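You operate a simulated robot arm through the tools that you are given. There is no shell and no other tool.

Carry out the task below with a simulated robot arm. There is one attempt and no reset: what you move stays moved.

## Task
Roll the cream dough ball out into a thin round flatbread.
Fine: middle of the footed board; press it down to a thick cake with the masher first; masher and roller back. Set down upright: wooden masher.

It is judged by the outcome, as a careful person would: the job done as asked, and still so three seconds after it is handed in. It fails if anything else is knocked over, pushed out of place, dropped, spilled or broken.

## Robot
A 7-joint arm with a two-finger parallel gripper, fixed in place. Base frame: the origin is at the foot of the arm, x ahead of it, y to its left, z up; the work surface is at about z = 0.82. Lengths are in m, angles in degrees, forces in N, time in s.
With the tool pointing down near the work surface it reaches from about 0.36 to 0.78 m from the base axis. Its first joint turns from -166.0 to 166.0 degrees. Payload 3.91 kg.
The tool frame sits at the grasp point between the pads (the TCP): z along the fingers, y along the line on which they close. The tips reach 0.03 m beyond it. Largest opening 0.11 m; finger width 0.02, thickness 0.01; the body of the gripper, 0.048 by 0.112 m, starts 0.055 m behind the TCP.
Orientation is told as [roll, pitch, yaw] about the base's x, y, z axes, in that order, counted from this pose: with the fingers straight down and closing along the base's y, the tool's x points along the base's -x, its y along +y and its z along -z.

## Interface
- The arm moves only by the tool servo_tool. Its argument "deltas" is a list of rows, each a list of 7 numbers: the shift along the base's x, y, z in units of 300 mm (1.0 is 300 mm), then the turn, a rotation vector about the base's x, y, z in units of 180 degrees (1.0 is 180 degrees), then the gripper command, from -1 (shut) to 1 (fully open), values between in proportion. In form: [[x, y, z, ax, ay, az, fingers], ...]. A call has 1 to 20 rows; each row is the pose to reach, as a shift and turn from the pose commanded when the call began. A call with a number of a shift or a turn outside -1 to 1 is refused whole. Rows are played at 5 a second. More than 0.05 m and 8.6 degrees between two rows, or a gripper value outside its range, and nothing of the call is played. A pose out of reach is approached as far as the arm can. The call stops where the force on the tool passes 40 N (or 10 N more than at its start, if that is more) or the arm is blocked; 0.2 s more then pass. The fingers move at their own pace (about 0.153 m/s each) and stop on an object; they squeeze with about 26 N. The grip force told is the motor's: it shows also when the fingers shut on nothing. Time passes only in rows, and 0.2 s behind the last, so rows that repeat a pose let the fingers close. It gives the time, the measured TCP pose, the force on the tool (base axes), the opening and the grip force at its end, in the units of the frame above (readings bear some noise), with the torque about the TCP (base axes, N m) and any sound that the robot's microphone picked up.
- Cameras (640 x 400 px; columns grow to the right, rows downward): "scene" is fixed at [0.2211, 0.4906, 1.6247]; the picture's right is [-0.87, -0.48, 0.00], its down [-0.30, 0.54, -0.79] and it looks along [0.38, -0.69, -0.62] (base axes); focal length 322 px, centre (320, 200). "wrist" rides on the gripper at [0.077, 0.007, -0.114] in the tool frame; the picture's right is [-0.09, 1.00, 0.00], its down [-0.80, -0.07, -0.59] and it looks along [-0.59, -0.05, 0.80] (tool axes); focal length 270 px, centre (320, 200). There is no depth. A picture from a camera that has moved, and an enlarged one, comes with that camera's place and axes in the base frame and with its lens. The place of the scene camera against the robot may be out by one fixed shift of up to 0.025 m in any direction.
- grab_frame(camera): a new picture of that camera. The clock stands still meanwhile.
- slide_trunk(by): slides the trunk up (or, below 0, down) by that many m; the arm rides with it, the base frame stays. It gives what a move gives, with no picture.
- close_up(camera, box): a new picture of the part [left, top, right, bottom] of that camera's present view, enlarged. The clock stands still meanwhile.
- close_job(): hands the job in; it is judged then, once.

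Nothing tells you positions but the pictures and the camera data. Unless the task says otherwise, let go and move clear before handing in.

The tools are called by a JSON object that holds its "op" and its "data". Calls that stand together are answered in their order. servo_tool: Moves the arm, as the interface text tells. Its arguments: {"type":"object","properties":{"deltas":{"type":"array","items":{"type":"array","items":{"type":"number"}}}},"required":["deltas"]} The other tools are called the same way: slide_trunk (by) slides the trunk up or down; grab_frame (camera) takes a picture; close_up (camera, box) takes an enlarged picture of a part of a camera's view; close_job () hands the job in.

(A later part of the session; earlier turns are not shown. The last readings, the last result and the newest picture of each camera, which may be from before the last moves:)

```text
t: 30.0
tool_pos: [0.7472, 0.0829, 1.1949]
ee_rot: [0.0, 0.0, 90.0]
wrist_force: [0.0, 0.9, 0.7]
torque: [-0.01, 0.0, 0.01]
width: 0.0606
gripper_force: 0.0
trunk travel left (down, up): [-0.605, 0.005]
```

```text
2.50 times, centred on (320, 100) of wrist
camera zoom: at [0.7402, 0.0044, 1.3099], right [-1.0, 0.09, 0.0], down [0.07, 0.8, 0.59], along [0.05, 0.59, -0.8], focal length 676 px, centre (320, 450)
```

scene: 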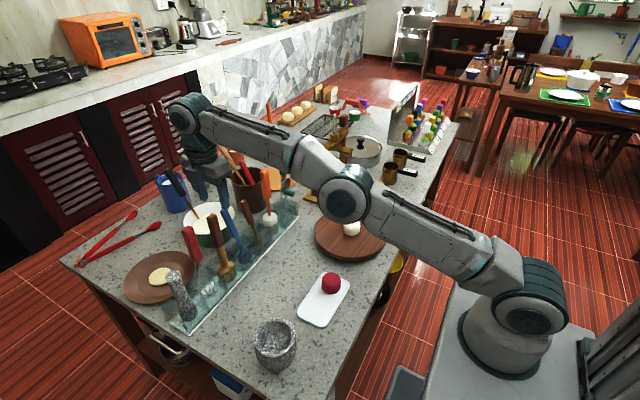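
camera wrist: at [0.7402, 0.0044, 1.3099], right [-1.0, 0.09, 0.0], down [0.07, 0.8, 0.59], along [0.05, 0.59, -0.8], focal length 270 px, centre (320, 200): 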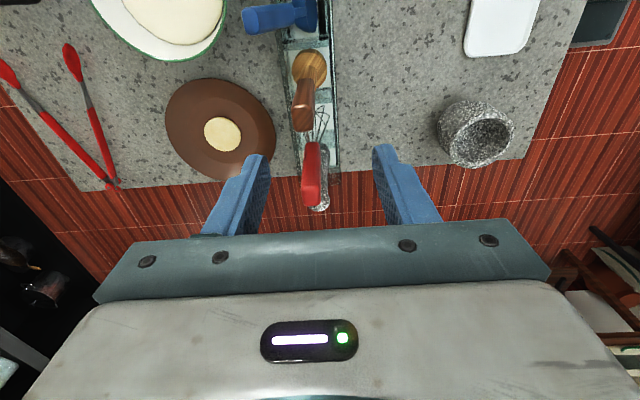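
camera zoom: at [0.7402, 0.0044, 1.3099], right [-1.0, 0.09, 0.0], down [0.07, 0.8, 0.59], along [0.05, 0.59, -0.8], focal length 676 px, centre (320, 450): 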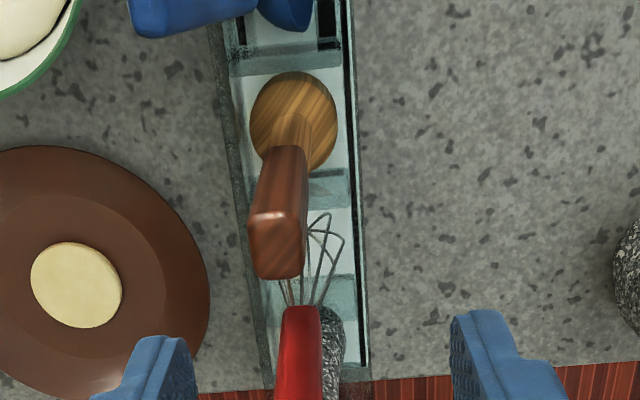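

The handle top measures (0.762, 0.087, 1.074). I'll align above it and check that the arm can now reach.

{"op": "servo_tool", "data": {"deltas": [[0.02, 0.01, -0.06, 0, 0, 0, 0.1], [0.046, 0.018, -0.14, 0, 0, 0, 0.1], [0.046, 0.018, -0.2, 0, 0, 0, 0.1], [0.046, 0.018, -0.2, 0, 0, 0, 0.1]]}}

{"op": "close_up", "data": {"camera": "wrist", "box": [240, 40, 400, 200]}}

{"op": "close_up", "data": {"camera": "scene", "box": [140, 120, 280, 300]}}

```text
t: 31.0
tool_pos: [0.7638, 0.0864, 1.1363]
ee_rot: [0.1, 0.1, 89.9]
wrist_force: [1.0, -0.3, 0.0]
torque: [-0.01, 0.03, -0.01]
width: 0.0604
gripper_force: 0.2
trunk travel left (down, up): [-0.605, 0.005]
```

```text
2.50 times, centred on (320, 120) of wrist
camera zoom: at [0.7545, 0.0092, 1.2505], right [-1.0, 0.09, 0.0], down [0.07, 0.8, 0.59], along [0.05, 0.59, -0.8], focal length 676 px, centre (320, 400)
```

zoom: 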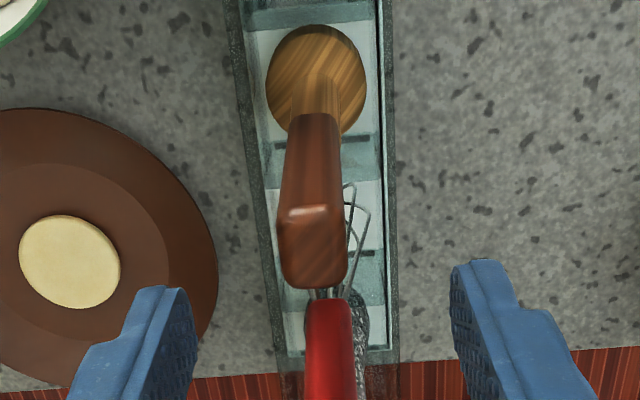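

```text
2.22 times, centred on (210, 210) of scene
camera zoom: at [0.2211, 0.4906, 1.6247], right [-0.87, -0.48, 0.0], down [-0.3, 0.54, -0.79], along [0.38, -0.69, -0.62], focal length 715 px, centre (564, 178)
```

zoom: 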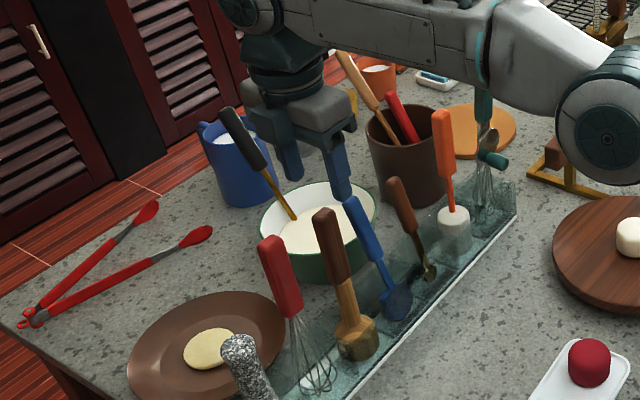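

Aligned and reachable. I'll descend over the handle.

{"op": "servo_tool", "data": {"deltas": [[0, 0, -0.08, 0, 0, 0, 0.1], [0, 0, -0.16, 0, 0, 0, 0.1], [0, 0, -0.24, 0, 0, 0, 0.1], [0, 0, -0.31, 0, 0, 0, 0.1], [0, 0, -0.35, 0, 0, 0, 0.1], [0, 0, -0.35, 0, 0, 0, 0.1]]}}

{"op": "grab_frame", "data": {"camera": "wrist"}}

{"op": "close_up", "data": {"camera": "scene", "box": [140, 140, 280, 300]}}

```text
t: 32.4
tool_pos: [0.7625, 0.088, 1.0307]
ee_rot: [0.0, 0.1, 90.2]
wrist_force: [0.4, -0.2, -0.9]
torque: [-0.02, 0.0, -0.02]
width: 0.0605
gripper_force: 0.1
trunk travel left (down, up): [-0.605, 0.005]
```

```text
taken
camera wrist: at [0.7546, 0.0102, 1.1443], right [-1.0, 0.09, 0.0], down [0.07, 0.8, 0.59], along [0.05, 0.59, -0.8], focal length 270 px, centre (320, 200)
```

wrist: 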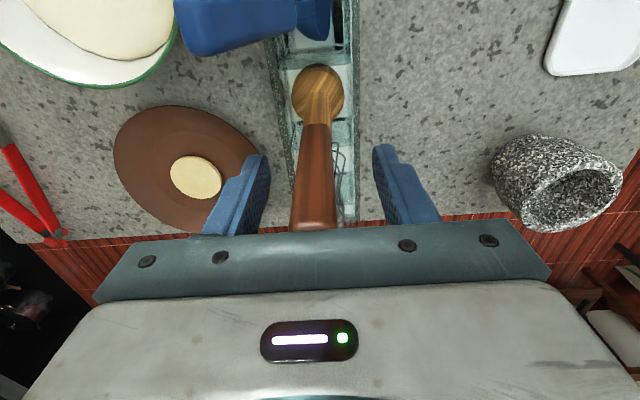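

```text
2.50 times, centred on (210, 220) of scene
camera zoom: at [0.2211, 0.4906, 1.6247], right [-0.87, -0.48, 0.0], down [-0.3, 0.54, -0.79], along [0.38, -0.69, -0.62], focal length 804 px, centre (595, 150)
```

zoom: 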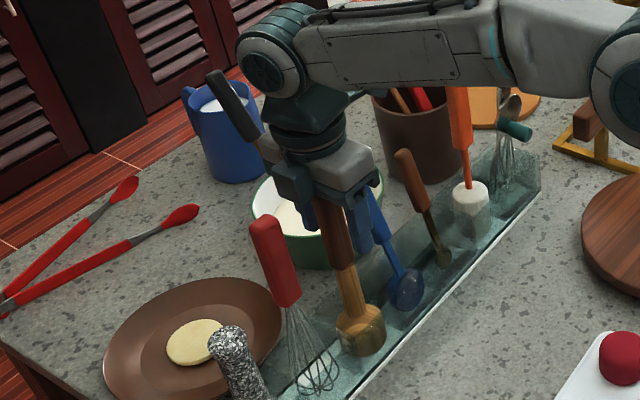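

The handle is between the fingers. I'll close on it and lift a little to confirm the hold.

{"op": "servo_tool", "data": {"deltas": [[0, 0, 0, 0, 0, 0, -0.3], [0, 0, 0, 0, 0, 0, -1], [0, 0, 0, 0, 0, 0, -1], [0, 0, 0, 0, 0, 0, -1]]}}

{"op": "servo_tool", "data": {"deltas": [[0, 0, 0.02, 0, 0, 0, -1], [0, 0, 0.06, 0, 0, 0, -1], [0, 0, 0.1, 0, 0, 0, -1], [0, 0, 0.1, 0, 0, 0, -1]]}}

{"op": "close_up", "data": {"camera": "scene", "box": [140, 140, 280, 300]}}

{"op": "grab_frame", "data": {"camera": "wrist"}}

```text
t: 33.4
tool_pos: [0.7637, 0.0878, 1.0299]
ee_rot: [0.0, 0.0, 90.0]
wrist_force: [0.5, 0.7, 0.2]
torque: [0.0, -0.03, 0.0]
width: 0.0196
gripper_force: 26.5
trunk travel left (down, up): [-0.605, 0.005]
```

```text
t: 34.4
tool_pos: [0.7618, 0.0868, 1.0617]
ee_rot: [0.0, -0.1, 89.9]
wrist_force: [0.5, -0.4, -1.4]
torque: [0.0, 0.02, -0.02]
width: 0.0199
gripper_force: 26.2
trunk travel left (down, up): [-0.605, 0.005]
```

```text
2.50 times, centred on (210, 220) of scene
camera zoom: at [0.2211, 0.4906, 1.6247], right [-0.87, -0.48, 0.0], down [-0.3, 0.54, -0.79], along [0.38, -0.69, -0.62], focal length 804 px, centre (595, 150)
```

zoom: 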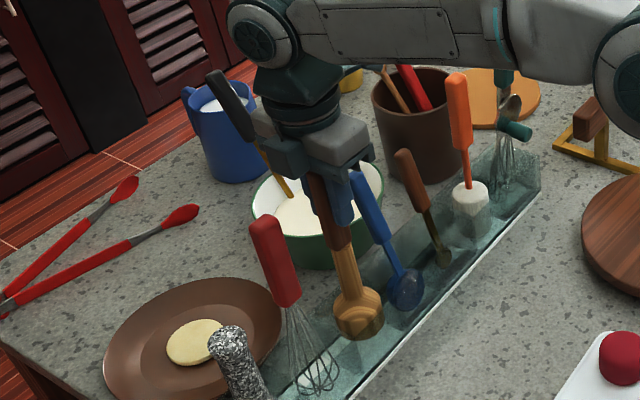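

```text
taken
camera wrist: at [0.7545, 0.0094, 1.1751], right [-1.0, 0.09, 0.0], down [0.07, 0.8, 0.59], along [0.05, 0.59, -0.8], focal length 270 px, centre (320, 200)
```

wrist: 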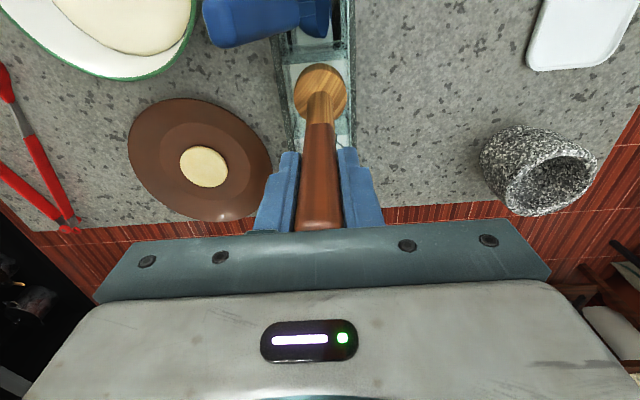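

The masher is held securely and vertical. I'll lift it clear of the rack and bring it toward the board.

{"op": "servo_tool", "data": {"deltas": [[0, 0, 0.07, 0, 0, 0, -1], [0, 0, 0.16, 0, 0, 0, -1], [0, 0, 0.25, 0, 0, 0, -1], [-0.05, 0, 0.27, 0, 0, 0, -1], [-0.16, 0, 0.27, 0, 0, 0, -1], [-0.28, 0, 0.27, 0, 0, 0, -1], [-0.4, -0.02, 0.27, 0, 0, 0, -1], [-0.47, -0.12, 0.27, 0, 0, 0, -1], [-0.52, -0.24, 0.27, 0, 0, 0, -1], [-0.57, -0.36, 0.27, 0, 0, 0, -1], [-0.62, -0.48, 0.27, 0, 0, 0, -1], [-0.67, -0.6, 0.27, 0, 0, 0, -1], [-0.72, -0.72, 0.27, 0, 0, 0, -1], [-0.77, -0.84, 0.27, 0, 0, 0, -1], [-0.81, -0.93, 0.27, 0, 0, 0, -1], [-0.81, -0.93, 0.27, 0, 0, 0, -1]]}}

{"op": "grab_frame", "data": {"camera": "wrist"}}

{"op": "grab_frame", "data": {"camera": "scene"}}

```text
t: 37.8
tool_pos: [0.5166, -0.1934, 1.1408]
ee_rot: [0.0, 0.0, 90.0]
wrist_force: [0.2, 0.8, -1.5]
torque: [0.02, 0.02, -0.02]
width: 0.0197
gripper_force: 25.7
trunk travel left (down, up): [-0.605, 0.005]
```

```text
taken
camera wrist: at [0.5095, -0.27, 1.2547], right [-1.0, 0.09, 0.0], down [0.07, 0.8, 0.59], along [0.05, 0.59, -0.8], focal length 270 px, centre (320, 200)
```

wrist: 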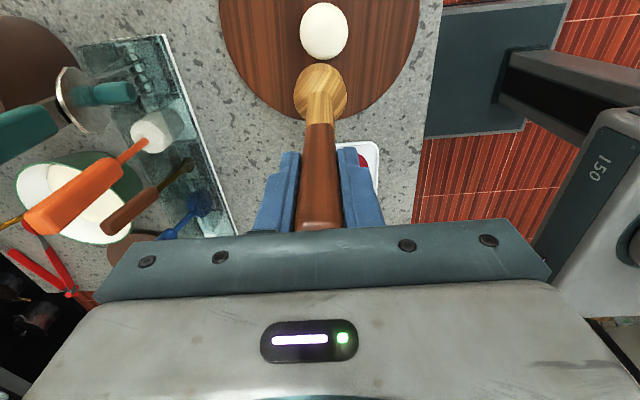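

```text
taken
```

scene: 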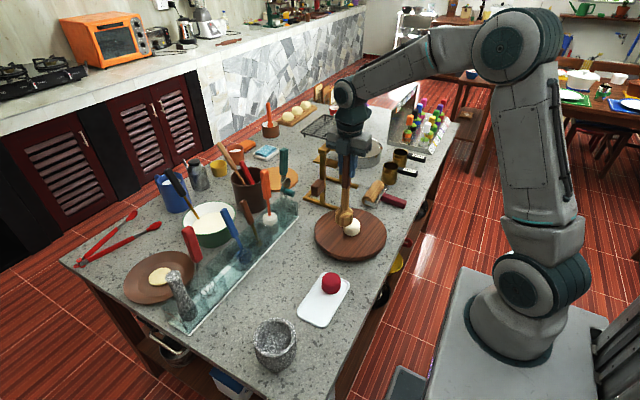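

The masher hangs straight under the gripper and the ball is at (0.507, -0.241). I'll centre it over the ball and lower until contact.

{"op": "servo_tool", "data": {"deltas": [[-0.018, -0.08, 0, 0, 0, 0, -1], [-0.036, -0.16, 0, 0, 0, 0, -1], [-0.036, -0.16, -0.06, 0, 0, 0, -1], [-0.036, -0.16, -0.09, 0, 0, 0, -1], [-0.036, -0.16, -0.09, 0, 0, 0, -1]]}}

{"op": "grab_frame", "data": {"camera": "wrist"}}

{"op": "close_up", "data": {"camera": "scene", "box": [300, 140, 420, 260]}}

```text
t: 39.0
tool_pos: [0.5077, -0.241, 1.114]
ee_rot: [0.1, 0.0, 90.0]
wrist_force: [0.2, 0.4, -1.9]
torque: [-0.03, 0.01, 0.01]
width: 0.0196
gripper_force: 26.1
trunk travel left (down, up): [-0.605, 0.005]
```

```text
taken
camera wrist: at [0.4988, -0.3184, 1.2285], right [-1.0, 0.09, 0.0], down [0.07, 0.8, 0.59], along [0.05, 0.59, -0.8], focal length 270 px, centre (320, 200)
```

wrist: 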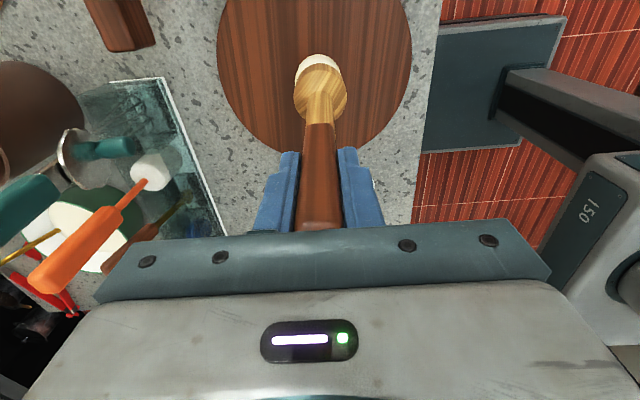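

```text
3.33 times, centred on (360, 200) of scene
camera zoom: at [0.2211, 0.4906, 1.6247], right [-0.87, -0.48, 0.0], down [-0.3, 0.54, -0.79], along [0.38, -0.69, -0.62], focal length 1072 px, centre (187, 200)
```

zoom: 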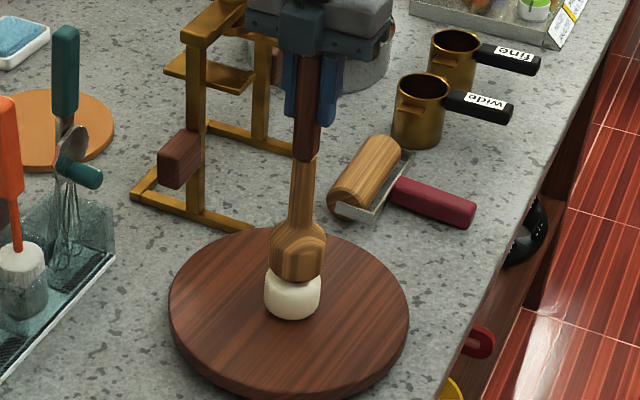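

The masher is directly above the ball. I'll press down slowly.

{"op": "servo_tool", "data": {"deltas": [[0, 0, -0.01, 0, 0, 0, -1], [0, 0, -0.02, 0, 0, 0, -1], [0, 0, -0.03, 0, 0, 0, -1], [0, 0, -0.04, 0, 0, 0, -1], [0, 0, -0.05, 0, 0, 0, -1], [0, 0, -0.06, 0, 0, 0, -1], [0, 0, -0.07, 0, 0, 0, -1]]}}

{"op": "close_up", "data": {"camera": "scene", "box": [300, 140, 420, 260]}}

```text
t: 40.6
tool_pos: [0.5074, -0.2409, 1.0941]
ee_rot: [0.0, -0.1, 90.1]
wrist_force: [1.0, -0.1, 0.0]
torque: [0.01, 0.03, 0.0]
width: 0.0197
gripper_force: 25.8
trunk travel left (down, up): [-0.605, 0.005]
```

```text
3.33 times, centred on (360, 200) of scene
camera zoom: at [0.2211, 0.4906, 1.6247], right [-0.87, -0.48, 0.0], down [-0.3, 0.54, -0.79], along [0.38, -0.69, -0.62], focal length 1072 px, centre (187, 200)
```

zoom: 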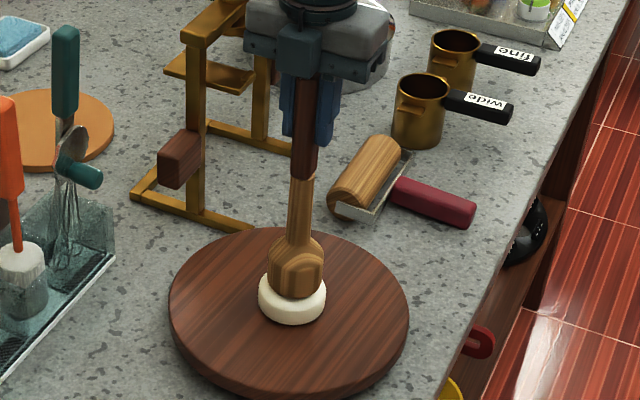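

The dough is flattening into a wider disc with little force. I'll press about a centimetre more to make a thick cake.

{"op": "servo_tool", "data": {"deltas": [[0, 0, -0.008, 0, 0, 0, -1], [0, 0, -0.016, 0, 0, 0, -1], [0, 0, -0.024, 0, 0, 0, -1], [0, 0, -0.032, 0, 0, 0, -1], [0, 0, -0.036, 0, 0, 0, -1]]}}

{"op": "close_up", "data": {"camera": "scene", "box": [300, 140, 420, 260]}}

{"op": "grab_frame", "data": {"camera": "wrist"}}

```text
t: 41.8
tool_pos: [0.5075, -0.2407, 1.0839]
ee_rot: [-0.2, 0.1, 89.9]
wrist_force: [-0.1, -1.3, 24.2]
torque: [-0.13, -0.07, -0.01]
width: 0.0197
gripper_force: 26.3
trunk travel left (down, up): [-0.605, 0.005]
```

```text
3.33 times, centred on (360, 200) of scene
camera zoom: at [0.2211, 0.4906, 1.6247], right [-0.87, -0.48, 0.0], down [-0.3, 0.54, -0.79], along [0.38, -0.69, -0.62], focal length 1072 px, centre (187, 200)
```

zoom: 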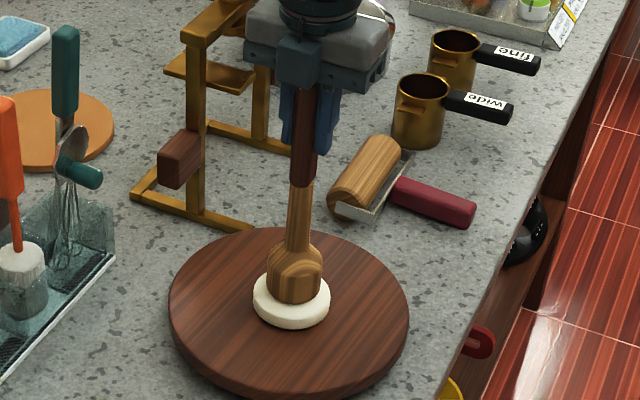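

```text
taken
camera wrist: at [0.4987, -0.3173, 1.199], right [-1.0, 0.09, 0.0], down [0.07, 0.8, 0.59], along [0.06, 0.59, -0.81], focal length 270 px, centre (320, 200)
```

wrist: 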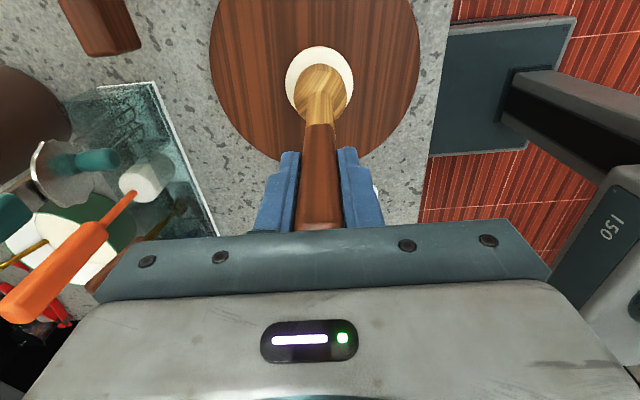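

Resistance jumped to about 24 N, so the cake has become firm at about 2.3 cm. I'll press a touch more and hold briefly to be sure, then lift off.

{"op": "servo_tool", "data": {"deltas": [[0, 0, -0.004, 0, 0, 0, -1], [0, 0, -0.006, 0, 0, 0, -1], [0, 0, -0.006, 0, 0, 0, -1]]}}

{"op": "close_up", "data": {"camera": "scene", "box": [300, 140, 420, 260]}}

```text
t: 42.6
tool_pos: [0.5071, -0.2396, 1.0812]
ee_rot: [-0.1, 0.1, 90.0]
wrist_force: [3.1, -2.3, 18.4]
torque: [-0.32, -0.58, -0.02]
width: 0.0199
gripper_force: 25.9
trunk travel left (down, up): [-0.605, 0.005]
```

```text
3.33 times, centred on (360, 200) of scene
camera zoom: at [0.2211, 0.4906, 1.6247], right [-0.87, -0.48, 0.0], down [-0.3, 0.54, -0.79], along [0.38, -0.69, -0.62], focal length 1072 px, centre (187, 200)
```

zoom: 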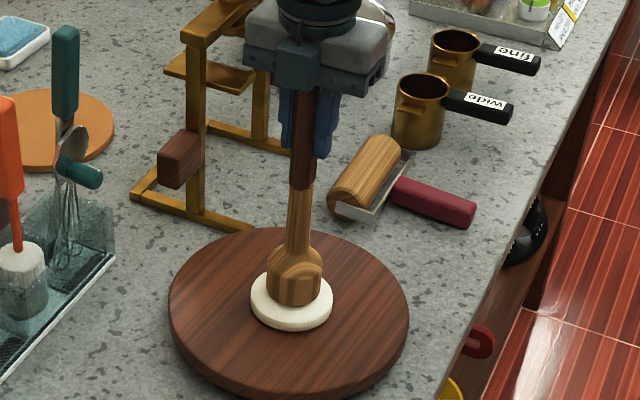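

It is now a thick cake about 7.7 cm across. I'll lift the masher straight off and check.

{"op": "servo_tool", "data": {"deltas": [[0, 0, 0.02, 0, 0, 0, -1], [0, 0, 0.06, 0, 0, 0, -1], [0, 0, 0.14, 0, 0, 0, -1], [0, 0, 0.22, 0, 0, 0, -1], [0, 0.1, 0.22, 0, 0, 0, -1], [0, 0.24, 0.22, 0, 0, 0, -1], [0, 0.38, 0.22, 0, 0, 0, -1], [0, 0.38, 0.22, 0, 0, 0, -1]]}}

{"op": "close_up", "data": {"camera": "scene", "box": [280, 120, 420, 260]}}

{"op": "grab_frame", "data": {"camera": "wrist"}}

```text
t: 44.4
tool_pos: [0.507, -0.1249, 1.1474]
ee_rot: [0.0, 0.0, 89.9]
wrist_force: [1.9, -0.1, -1.9]
torque: [0.05, -0.04, -0.02]
width: 0.02
gripper_force: 26.1
trunk travel left (down, up): [-0.605, 0.005]
```

```text
2.86 times, centred on (350, 190) of scene
camera zoom: at [0.2211, 0.4906, 1.6247], right [-0.87, -0.48, 0.0], down [-0.3, 0.54, -0.79], along [0.38, -0.69, -0.62], focal length 919 px, centre (234, 229)
```

zoom: 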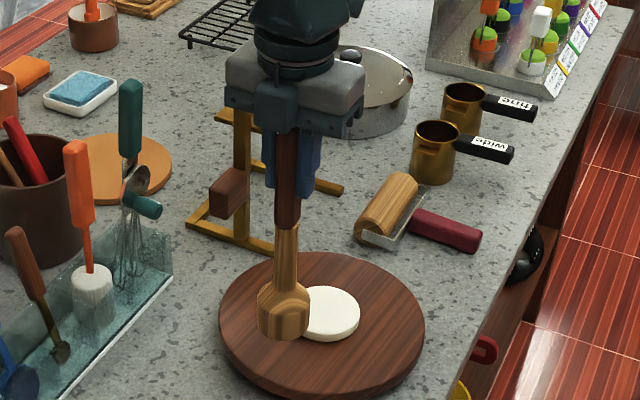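

```text
taken
camera wrist: at [0.5001, -0.2026, 1.2613], right [-1.0, 0.09, 0.0], down [0.07, 0.8, 0.59], along [0.05, 0.59, -0.8], focal length 270 px, centre (320, 200)
```

wrist: 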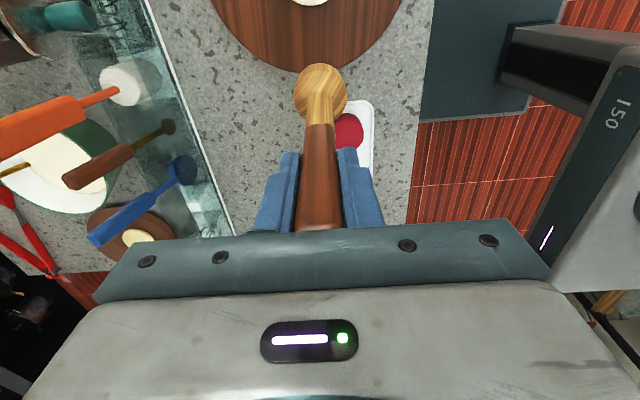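

The cake looks good and the masher is still straight in the grip. I'll take the masher back above its compartment along the reverse path.

{"op": "servo_tool", "data": {"deltas": [[0.06, 0.118, -0.01, 0, 0, 0, -1], [0.124, 0.236, -0.02, 0, 0, 0, -1], [0.186, 0.354, -0.025, 0, 0, 0, -1], [0.248, 0.472, -0.025, 0, 0, 0, -1], [0.31, 0.59, -0.025, 0, 0, 0, -1], [0.372, 0.7, -0.025, 0, 0, 0, -1], [0.47, 0.709, -0.025, 0, 0, 0, -1], [0.58, 0.709, -0.025, 0, 0, 0, -1], [0.69, 0.709, -0.025, 0, 0, 0, -1], [0.78, 0.709, -0.025, 0, 0, 0, -1], [0.848, 0.709, -0.025, 0, 0, 0, -1], [0.848, 0.709, -0.025, 0, 0, 0, -1], [0.848, 0.709, -0.025, 0, 0, 0, -1]]}}

{"op": "grab_frame", "data": {"camera": "wrist"}}

{"op": "close_up", "data": {"camera": "scene", "box": [140, 120, 300, 300]}}

```text
t: 47.2
tool_pos: [0.7615, 0.0886, 1.1391]
ee_rot: [0.1, 0.0, 89.9]
wrist_force: [-0.5, 1.0, -1.7]
torque: [0.0, 0.02, 0.01]
width: 0.0196
gripper_force: 26.4
trunk travel left (down, up): [-0.605, 0.005]
```

```text
taken
camera wrist: at [0.754, 0.0105, 1.253], right [-1.0, 0.09, 0.0], down [0.07, 0.8, 0.59], along [0.05, 0.59, -0.8], focal length 270 px, centre (320, 200)
```

wrist: 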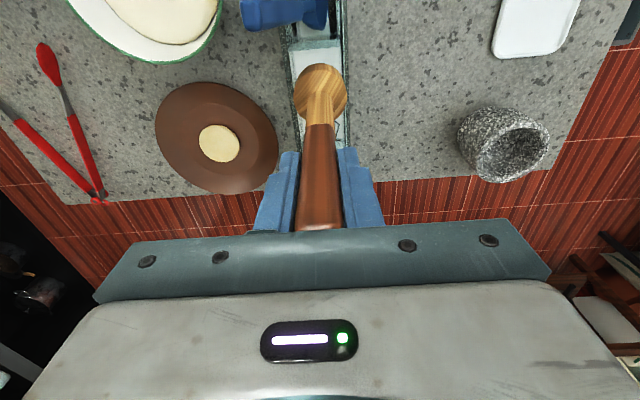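

```text
2.22 times, centred on (220, 210) of scene
camera zoom: at [0.2211, 0.4906, 1.6247], right [-0.87, -0.48, 0.0], down [-0.3, 0.54, -0.79], along [0.38, -0.69, -0.62], focal length 715 px, centre (542, 178)
```

zoom: 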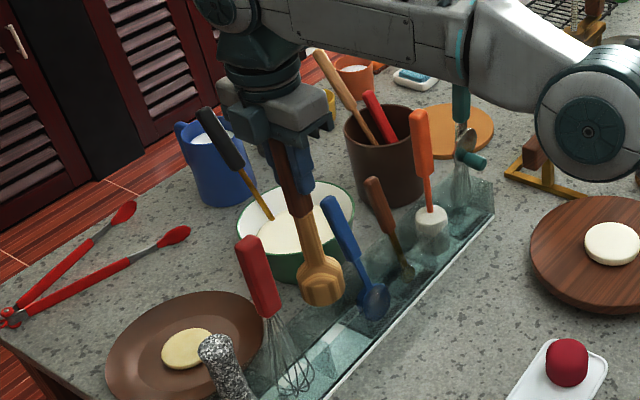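

Aligned over its compartment. I'll lower it back in, slowing near the bottom.

{"op": "servo_tool", "data": {"deltas": [[0.002, -0.002, -0.05, 0, 0, 0, -1], [0.002, -0.002, -0.12, 0, 0, 0, -1], [0.002, -0.002, -0.19, 0, 0, 0, -1], [0.002, -0.002, -0.26, 0, 0, 0, -1], [0.002, -0.002, -0.31, 0, 0, 0, -1], [0.002, -0.002, -0.34, 0, 0, 0, -1], [0.002, -0.002, -0.352, 0, 0, 0, -1], [0.002, -0.002, -0.352, 0, 0, 0, -1]]}}

{"op": "grab_frame", "data": {"camera": "wrist"}}

{"op": "close_up", "data": {"camera": "scene", "box": [140, 160, 280, 320]}}

```text
t: 49.0
tool_pos: [0.7629, 0.0864, 1.0342]
ee_rot: [-0.1, 0.0, 90.0]
wrist_force: [0.3, 1.0, -1.8]
torque: [0.01, -0.06, 0.0]
width: 0.0197
gripper_force: 26.4
trunk travel left (down, up): [-0.605, 0.005]
```

```text
taken
camera wrist: at [0.7554, 0.0093, 1.147], right [-1.0, 0.09, 0.0], down [0.07, 0.8, 0.59], along [0.05, 0.59, -0.8], focal length 270 px, centre (320, 200)
```

wrist: 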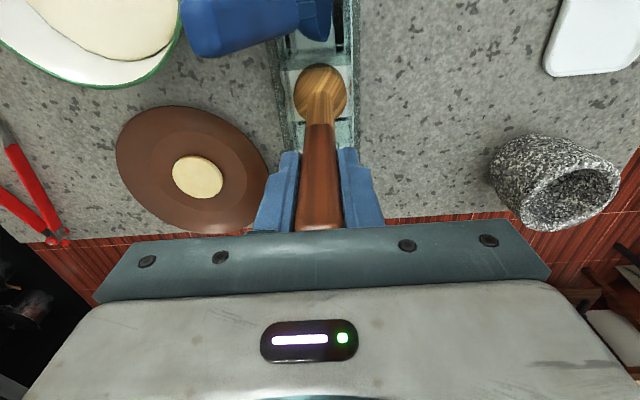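

```text
2.50 times, centred on (210, 240) of scene
camera zoom: at [0.2211, 0.4906, 1.6247], right [-0.87, -0.48, 0.0], down [-0.3, 0.54, -0.79], along [0.38, -0.69, -0.62], focal length 804 px, centre (595, 100)
```

zoom: 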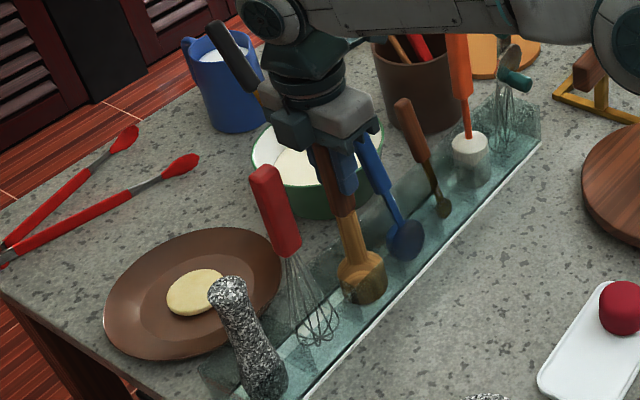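

Nearly seated. I'll lower the last few millimetres gently until it touches the floor of the rack.

{"op": "servo_tool", "data": {"deltas": [[0, 0, -0.004, 0, 0, 0, -1], [0, 0, -0.008, 0, 0, 0, -1], [0, 0, -0.011, 0, 0, 0, -1], [0, 0, -0.011, 0, 0, 0, -1]]}}

```text
t: 50.0
tool_pos: [0.7624, 0.0852, 1.0305]
ee_rot: [0.0, 0.0, 89.9]
wrist_force: [0.0, 0.0, -1.2]
torque: [0.02, 0.02, -0.03]
width: 0.02
gripper_force: 25.8
trunk travel left (down, up): [-0.605, 0.005]
```

{"op": "servo_tool", "data": {"deltas": [[0, 0, -0.003, 0, 0, 0, -1], [0, 0, -0.006, 0, 0, 0, -1], [0, 0, -0.006, 0, 0, 0, -1]]}}

```text
t: 50.8
tool_pos: [0.7629, 0.0859, 1.0293]
ee_rot: [0.0, 0.0, 89.9]
wrist_force: [0.8, 0.6, -1.6]
torque: [0.03, 0.0, -0.03]
width: 0.0197
gripper_force: 25.6
trunk travel left (down, up): [-0.605, 0.005]
```

{"op": "servo_tool", "data": {"deltas": [[0, 0, -0.004, 0, 0, 0, -1], [0, 0, -0.008, 0, 0, 0, -1], [0, 0, -0.008, 0, 0, 0, -1]]}}

{"op": "close_up", "data": {"camera": "scene", "box": [190, 220, 260, 300]}}

```text
t: 51.6
tool_pos: [0.7626, 0.0868, 1.0296]
ee_rot: [-0.1, 0.0, 90.0]
wrist_force: [-0.7, -0.3, 5.0]
torque: [0.04, 0.27, 0.01]
width: 0.0196
gripper_force: 25.6
trunk travel left (down, up): [-0.605, 0.005]
```

```text
5.00 times, centred on (225, 260) of scene
camera zoom: at [0.2211, 0.4906, 1.6247], right [-0.87, -0.48, 0.0], down [-0.3, 0.54, -0.79], along [0.38, -0.69, -0.62], focal length 1608 px, centre (795, -100)
```

zoom: 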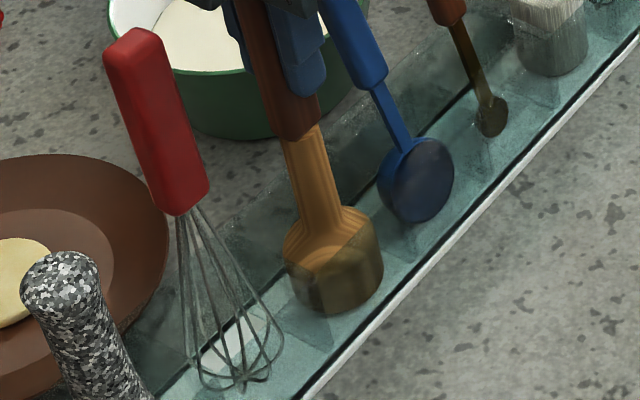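

It touched the rack floor (5 N). I'll open and rise straight up off the handle.

{"op": "servo_tool", "data": {"deltas": [[0, 0, 0.002, 0, 0, 0, -0.5], [0, 0, 0.002, 0, 0, 0, -0.2], [0, 0, 0.002, 0, 0, 0, 0.1], [0, 0, 0.002, 0, 0, 0, 0.1], [0, 0, 0.06, 0, 0, 0, 0.1], [0, 0, 0.14, 0, 0, 0, 0.1], [0, 0, 0.24, 0, 0, 0, 0.1], [0, 0, 0.34, 0, 0, 0, 0.1], [0, 0, 0.4, 0, 0, 0, 0.1], [0, 0, 0.4, 0, 0, 0, 0.1]]}}

{"op": "grab_frame", "data": {"camera": "wrist"}}

{"op": "close_up", "data": {"camera": "scene", "box": [140, 160, 300, 320]}}

```text
t: 53.8
tool_pos: [0.7622, 0.0851, 1.1464]
ee_rot: [0.1, 0.0, 89.9]
wrist_force: [0.0, 0.9, 0.3]
torque: [0.01, -0.02, 0.03]
width: 0.0604
gripper_force: 0.1
trunk travel left (down, up): [-0.605, 0.005]
```

```text
taken
camera wrist: at [0.7537, 0.0078, 1.2605], right [-1.0, 0.09, 0.0], down [0.07, 0.8, 0.59], along [0.05, 0.59, -0.8], focal length 270 px, centre (320, 200)
```

wrist: 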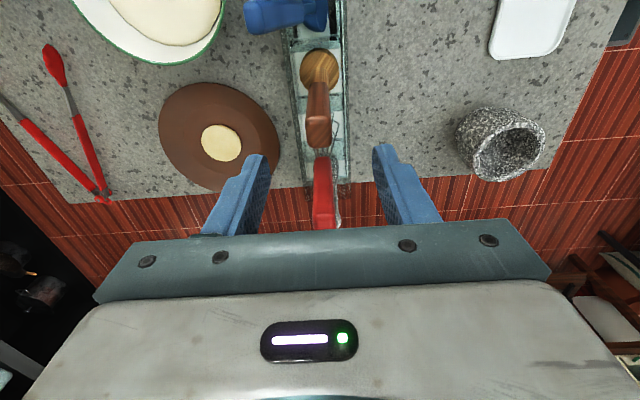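

```text
2.50 times, centred on (220, 240) of scene
camera zoom: at [0.2211, 0.4906, 1.6247], right [-0.87, -0.48, 0.0], down [-0.3, 0.54, -0.79], along [0.38, -0.69, -0.62], focal length 804 px, centre (570, 100)
```

zoom: 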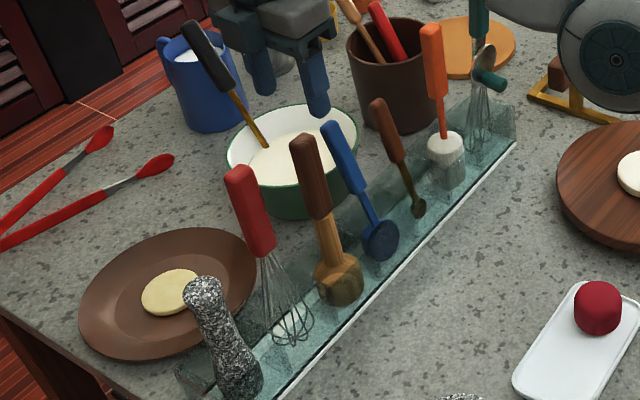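

The masher stands upright in its compartment and nothing else moved. Next I'll turn the gripper back and go look at the roller.

{"op": "servo_tool", "data": {"deltas": [[-0.12, 0, 0, 0, 0, 0, 0.1], [-0.26, 0, 0, 0, 0, 0, 0.1], [-0.4, 0, 0, 0, 0, 0, 0.1], [-0.5, -0.06, 0, 0, 0, -0.04, 0.3], [-0.6, -0.14, 0, 0, 0, -0.085, 0.3], [-0.68, -0.22, 0, 0, 0, -0.13, 0.3], [-0.74, -0.32, 0, 0, 0, -0.175, 0.3], [-0.8, -0.42, 0, 0, 0, -0.22, 0.3], [-0.86, -0.52, 0, 0, 0, -0.265, 0.3], [-0.92, -0.62, 0, 0, 0, -0.31, 0.3], [-0.96, -0.72, 0, 0, 0, -0.355, 0.3], [-1, -0.82, 0, 0, 0, -0.4, 0.3], [-1, -0.92, 0, 0, 0, -0.44, 0.3], [-1, -1, 0, 0, 0, -0.475, 0.3], [-1, -1, 0, 0, 0, -0.5, 0.3], [-1, -1, 0, 0, 0, -0.5, 0.3]]}}

{"op": "grab_frame", "data": {"camera": "wrist"}}

{"op": "grab_frame", "data": {"camera": "scene"}}

```text
t: 57.2
tool_pos: [0.4637, -0.2121, 1.1482]
ee_rot: [0.1, 0.0, -0.2]
wrist_force: [0.3, 0.5, -0.7]
torque: [-0.02, -0.02, 0.0]
width: 0.0716
gripper_force: 0.1
trunk travel left (down, up): [-0.605, 0.005]
```

```text
taken
camera wrist: at [0.386, -0.2063, 1.2613], right [0.09, 1.0, 0.0], down [0.8, -0.07, 0.59], along [0.59, -0.05, -0.8], focal length 270 px, centre (320, 200)
```

wrist: 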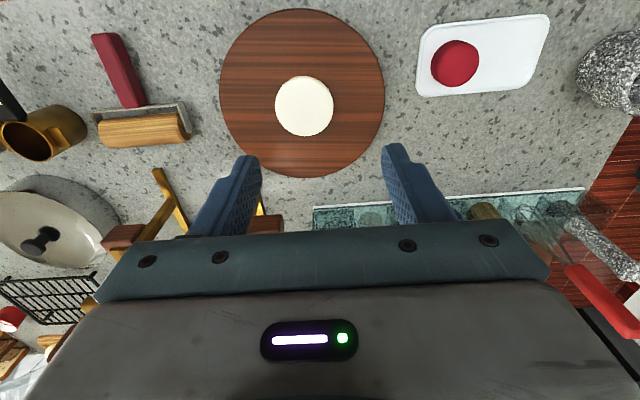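

```text
taken
```

scene: 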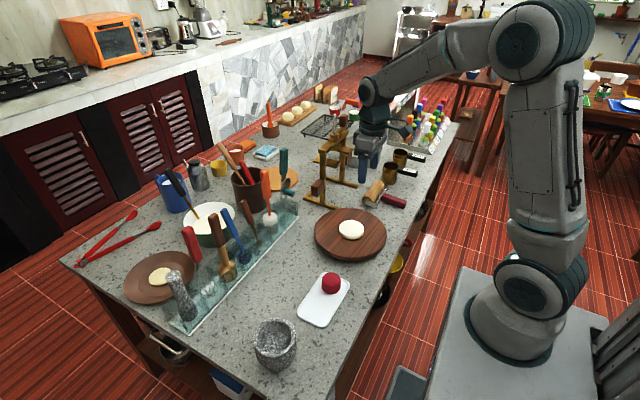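

The cake is about 8.3 cm across in the middle of the board. Now I'll move over the roller for a closer look.

{"op": "servo_tool", "data": {"deltas": [[0, -0.14, 0, 0, 0, 0, 0.3], [0, -0.28, 0, 0, 0, 0, 0.3], [-0.02, -0.42, -0.03, 0, 0, 0, 0.3], [-0.04, -0.56, -0.06, 0, 0, 0, 0.3], [-0.06, -0.7, -0.1, 0, 0, 0, 0.3], [-0.08, -0.84, -0.15, 0, 0, 0, 0.3], [-0.1, -0.94, -0.2, 0, 0, 0, 0.3], [-0.1, -0.94, -0.2, 0, 0, 0, 0.3]]}}

{"op": "grab_frame", "data": {"camera": "wrist"}}

{"op": "close_up", "data": {"camera": "scene", "box": [340, 160, 440, 230]}}

```text
t: 59.0
tool_pos: [0.4349, -0.4951, 1.0876]
ee_rot: [0.0, 0.0, 0.0]
wrist_force: [-0.2, 0.0, 0.1]
torque: [0.01, 0.02, 0.0]
width: 0.0715
gripper_force: 0.1
trunk travel left (down, up): [-0.605, 0.005]
```

```text
taken
camera wrist: at [0.3562, -0.4886, 1.2013], right [0.09, 1.0, 0.0], down [0.8, -0.07, 0.59], along [0.59, -0.05, -0.8], focal length 270 px, centre (320, 200)
```

wrist: 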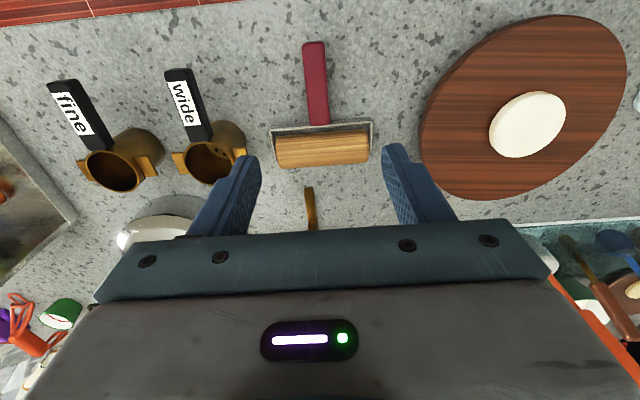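

```text
5.71 times, centred on (390, 195) of scene
camera zoom: at [0.2211, 0.4906, 1.6247], right [-0.87, -0.48, 0.0], down [-0.3, 0.54, -0.79], along [0.38, -0.69, -0.62], focal length 1838 px, centre (-80, 229)
```

zoom: 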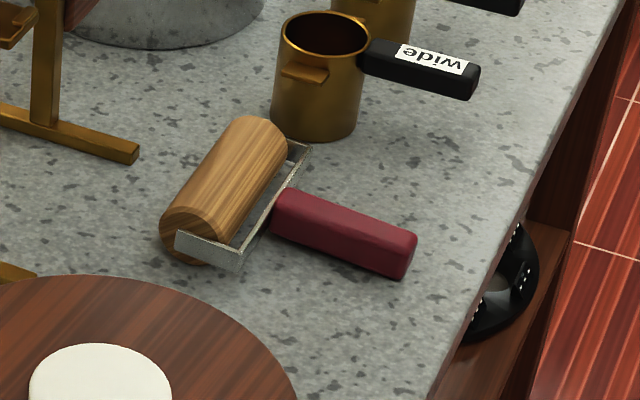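

The roller lies with its handle along x: handle from about x 0.396 to 0.488 at y -0.50, roller cylinder about 13.5 cm long at x 0.527. I'll zoom in for details.

{"op": "close_up", "data": {"camera": "wrist", "box": [250, 20, 390, 180]}}

{"op": "close_up", "data": {"camera": "scene", "box": [360, 175, 420, 215]}}

```text
2.50 times, centred on (320, 100) of wrist
camera zoom: at [0.3562, -0.4886, 1.2013], right [0.09, 1.0, 0.0], down [0.8, -0.07, 0.59], along [0.59, -0.05, -0.8], focal length 676 px, centre (320, 450)
```

zoom: 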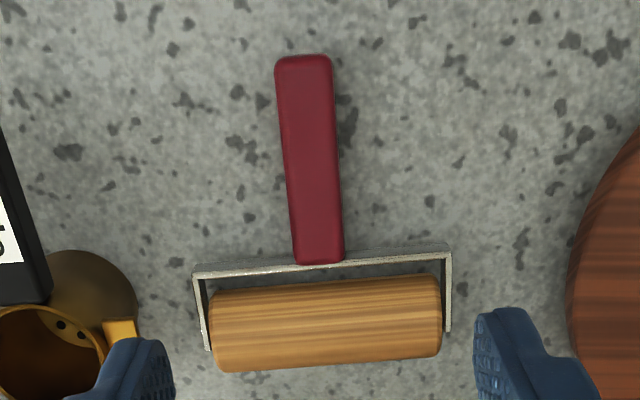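

```text
10.00 times, centred on (390, 195) of scene
camera zoom: at [0.2211, 0.4906, 1.6247], right [-0.87, -0.48, 0.0], down [-0.3, 0.54, -0.79], along [0.38, -0.69, -0.62], focal length 3216 px, centre (-380, 250)
```

zoom: 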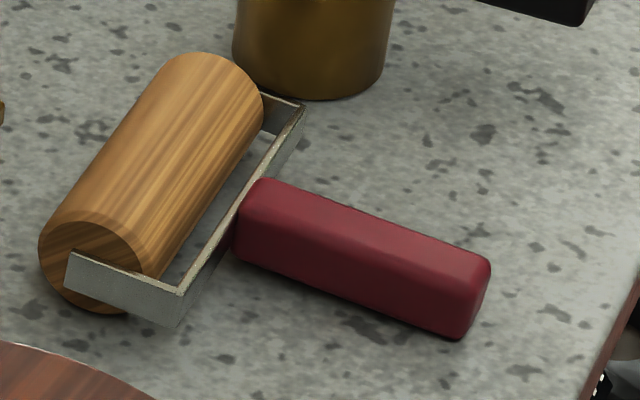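

The roller is aligned with the base axes: handle centreline y ≈ -0.4995, axle x ≈ 0.531, handle 2.6 cm thick. I'll come down over the front part of the handle.

{"op": "servo_tool", "data": {"deltas": [[0.04, -0.006, -0.1, 0, 0, 0, 0.1], [0.088, -0.013, -0.22, 0, 0, 0, 0.1], [0.088, -0.013, -0.34, 0, 0, 0, 0.1], [0.088, -0.013, -0.46, 0, 0, 0, 0.1], [0.088, -0.013, -0.55, 0, 0, 0, 0.1], [0.088, -0.013, -0.58, 0, 0, 0, 0.1], [0.088, -0.013, -0.58, 0, 0, 0, 0.1]]}}

{"op": "grab_frame", "data": {"camera": "wrist"}}

{"op": "close_up", "data": {"camera": "scene", "box": [340, 150, 440, 230]}}

```text
t: 60.6
tool_pos: [0.4591, -0.5, 0.9124]
ee_rot: [0.1, 0.1, 0.1]
wrist_force: [-0.1, 0.1, 0.3]
torque: [-0.01, 0.01, -0.05]
width: 0.0602
gripper_force: 0.0
trunk travel left (down, up): [-0.605, 0.005]
```

```text
taken
camera wrist: at [0.3816, -0.4939, 1.0261], right [0.09, 1.0, 0.0], down [0.8, -0.07, 0.59], along [0.59, -0.05, -0.8], focal length 270 px, centre (320, 200)
```

wrist: 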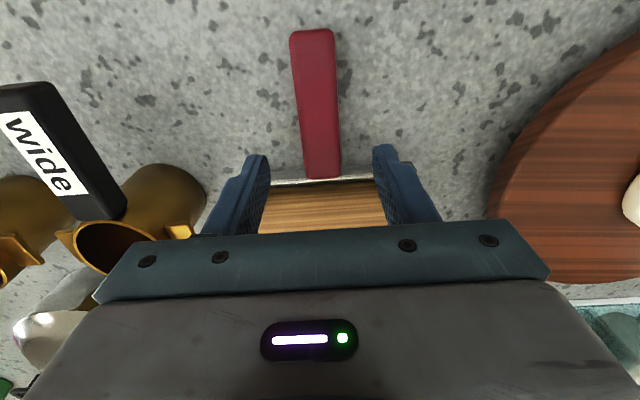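

```text
5.00 times, centred on (390, 190) of scene
camera zoom: at [0.2211, 0.4906, 1.6247], right [-0.87, -0.48, 0.0], down [-0.3, 0.54, -0.79], along [0.38, -0.69, -0.62], focal length 1608 px, centre (-30, 250)
```

zoom: 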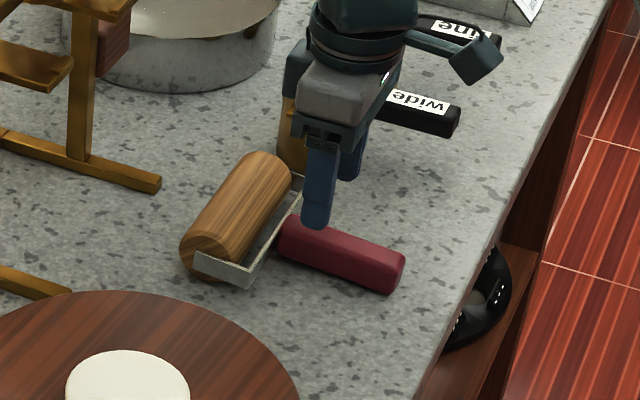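

Centred on the handle and clear of the cups. I'll lower to grip height and close.

{"op": "servo_tool", "data": {"deltas": [[0, 0, -0.07, 0, 0, 0, 0.1], [0, 0, -0.13, 0, 0, 0, 0.1], [0, 0, -0.17, 0, 0, 0, 0.1], [0, 0, -0.19, 0, 0, 0, 0.1], [0, 0, -0.19, 0, 0, 0, 0.1]]}}

{"op": "grab_frame", "data": {"camera": "wrist"}}

{"op": "close_up", "data": {"camera": "scene", "box": [340, 150, 440, 230]}}

```text
t: 61.8
tool_pos: [0.4596, -0.4994, 0.8566]
ee_rot: [-0.1, 0.0, 0.1]
wrist_force: [0.2, 1.0, 0.8]
torque: [0.0, 0.0, 0.01]
width: 0.0602
gripper_force: 0.1
trunk travel left (down, up): [-0.605, 0.005]
```

```text
taken
camera wrist: at [0.3811, -0.4936, 0.9692], right [0.09, 1.0, 0.0], down [0.8, -0.07, 0.59], along [0.59, -0.05, -0.8], focal length 270 px, centre (320, 200)
```

wrist: 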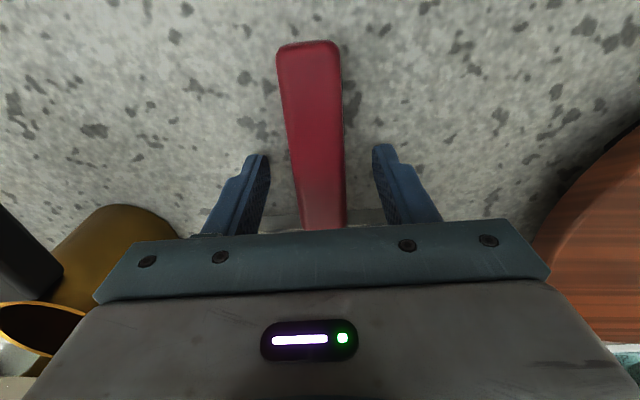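

```text
5.00 times, centred on (390, 190) of scene
camera zoom: at [0.2211, 0.4906, 1.6247], right [-0.87, -0.48, 0.0], down [-0.3, 0.54, -0.79], along [0.38, -0.69, -0.62], focal length 1608 px, centre (-30, 250)
```

zoom: 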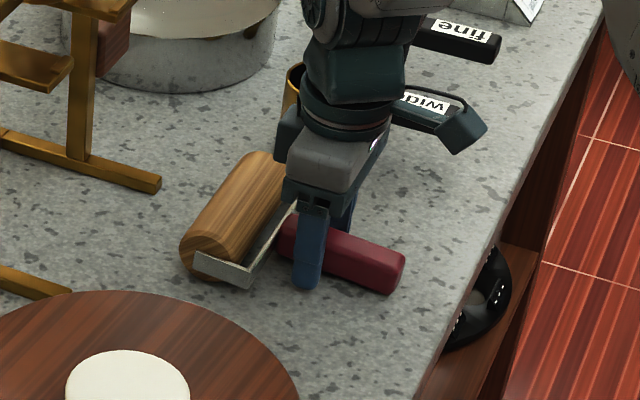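

{"op": "servo_tool", "data": {"deltas": [[0, 0, 0, 0, 0, 0, -0.3], [0, 0, 0, 0, 0, 0, -1], [0, 0, 0, 0, 0, 0, -1], [0, 0, 0, 0, 0, 0, -1]]}}

{"op": "grab_frame", "data": {"camera": "wrist"}}

{"op": "servo_tool", "data": {"deltas": [[0, 0, 0.02, 0, 0, 0, -1], [0, 0, 0.06, 0, 0, 0, -1], [0, 0, 0.12, 0, 0, 0, -1], [0, 0, 0.2, 0, 0, 0, -1], [0, 0, 0.2, 0, 0, 0, -1]]}}

{"op": "close_up", "data": {"camera": "scene", "box": [320, 130, 440, 230]}}

{"op": "grab_frame", "data": {"camera": "wrist"}}

```text
t: 62.8
tool_pos: [0.4595, -0.4997, 0.8545]
ee_rot: [0.0, 0.0, 0.0]
wrist_force: [0.5, -0.7, 0.0]
torque: [-0.06, -0.11, -0.03]
width: 0.0276
gripper_force: 26.5
trunk travel left (down, up): [-0.605, 0.005]
```

```text
taken
camera wrist: at [0.3812, -0.4937, 0.9693], right [0.09, 1.0, 0.0], down [0.8, -0.07, 0.59], along [0.59, -0.05, -0.8], focal length 270 px, centre (320, 200)
```

wrist: 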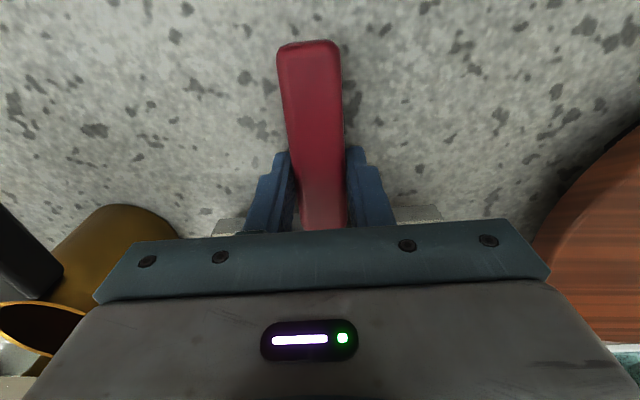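

```text
t: 64.0
tool_pos: [0.4584, -0.501, 0.9154]
ee_rot: [0.0, 0.0, 0.0]
wrist_force: [0.5, 0.3, -3.1]
torque: [0.02, 0.11, -0.03]
width: 0.028
gripper_force: 26.0
trunk travel left (down, up): [-0.605, 0.005]
```

```text
4.00 times, centred on (380, 180) of scene
camera zoom: at [0.2211, 0.4906, 1.6247], right [-0.87, -0.48, 0.0], down [-0.3, 0.54, -0.79], along [0.38, -0.69, -0.62], focal length 1286 px, centre (80, 280)
```

zoom: 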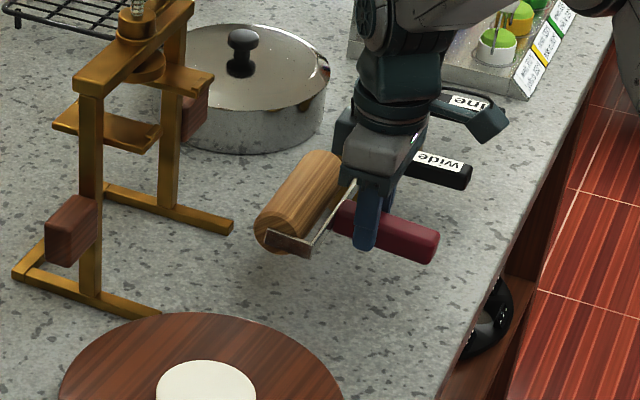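

```text
taken
camera wrist: at [0.3805, -0.4946, 1.0305], right [0.09, 1.0, 0.0], down [0.8, -0.07, 0.59], along [0.59, -0.05, -0.8], focal length 270 px, centre (320, 200)
```

wrist: 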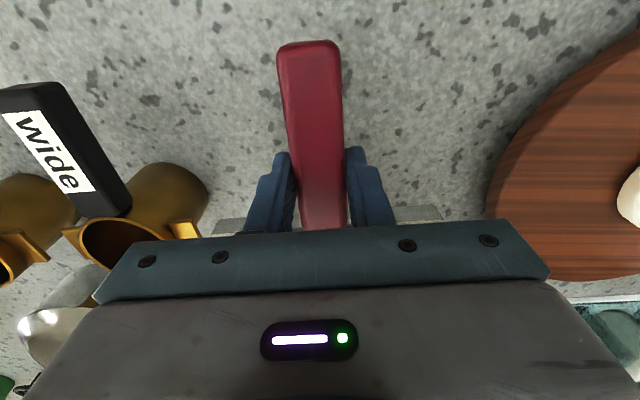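

The roller is held firmly and level. I'll raise it, tilt the handle up slightly for finger clearance, and bring it over the cake.

{"op": "servo_tool", "data": {"deltas": [[0, 0, 0.1, 0, 0, 0, -1], [0, 0, 0.2, 0, 0, 0, -1], [0, 0, 0.28, 0, 0.015, 0, -1], [0, 0.1, 0.28, 0, 0.03, 0, -1], [-0.01, 0.22, 0.28, 0, 0.0444, 0, -1], [-0.02, 0.34, 0.28, 0, 0.0444, 0, -1], [-0.03, 0.46, 0.28, 0, 0.0444, 0, -1], [-0.04, 0.58, 0.28, 0, 0.0444, 0, -1], [-0.05, 0.7, 0.28, 0, 0.0444, 0, -1], [-0.06, 0.8, 0.28, 0, 0.0444, 0, -1], [-0.069, 0.869, 0.28, 0, 0.0444, 0, -1], [-0.069, 0.869, 0.28, 0, 0.0444, 0, -1]]}}

{"op": "grab_frame", "data": {"camera": "wrist"}}

{"op": "close_up", "data": {"camera": "scene", "box": [290, 140, 430, 270]}}

```text
t: 66.6
tool_pos: [0.4386, -0.2401, 1.0002]
ee_rot: [0.1, 8.1, 0.0]
wrist_force: [0.6, 0.6, -2.6]
torque: [-0.02, 0.09, 0.03]
width: 0.028
gripper_force: 26.4
trunk travel left (down, up): [-0.605, 0.005]
```

```text
taken
camera wrist: at [0.3773, -0.2329, 1.1243], right [0.09, 1.0, -0.01], down [0.88, -0.07, 0.48], along [0.47, -0.05, -0.88], focal length 270 px, centre (320, 200)
```

wrist: 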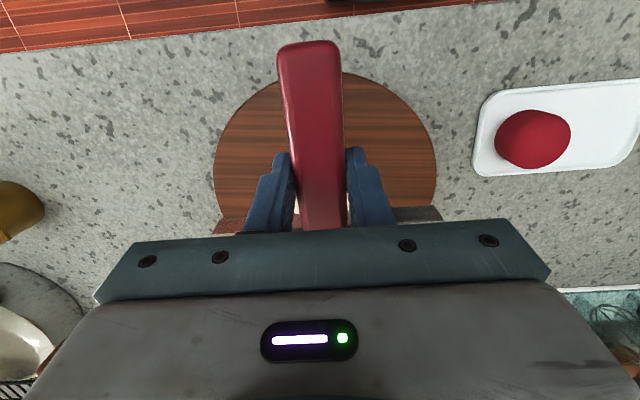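

```text
3.08 times, centred on (360, 205) of scene
camera zoom: at [0.2211, 0.4906, 1.6247], right [-0.87, -0.48, 0.0], down [-0.3, 0.54, -0.79], along [0.38, -0.69, -0.62], focal length 989 px, centre (197, 185)
```

zoom: 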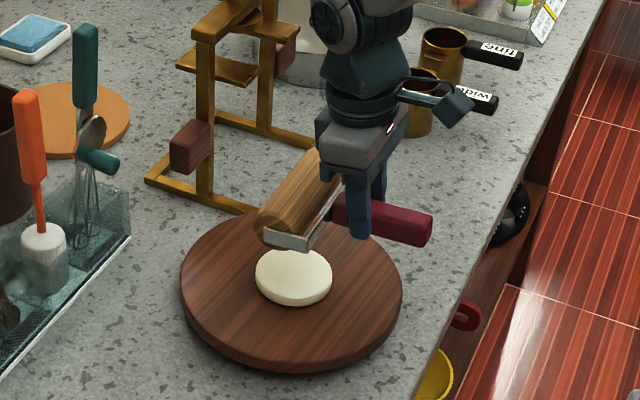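

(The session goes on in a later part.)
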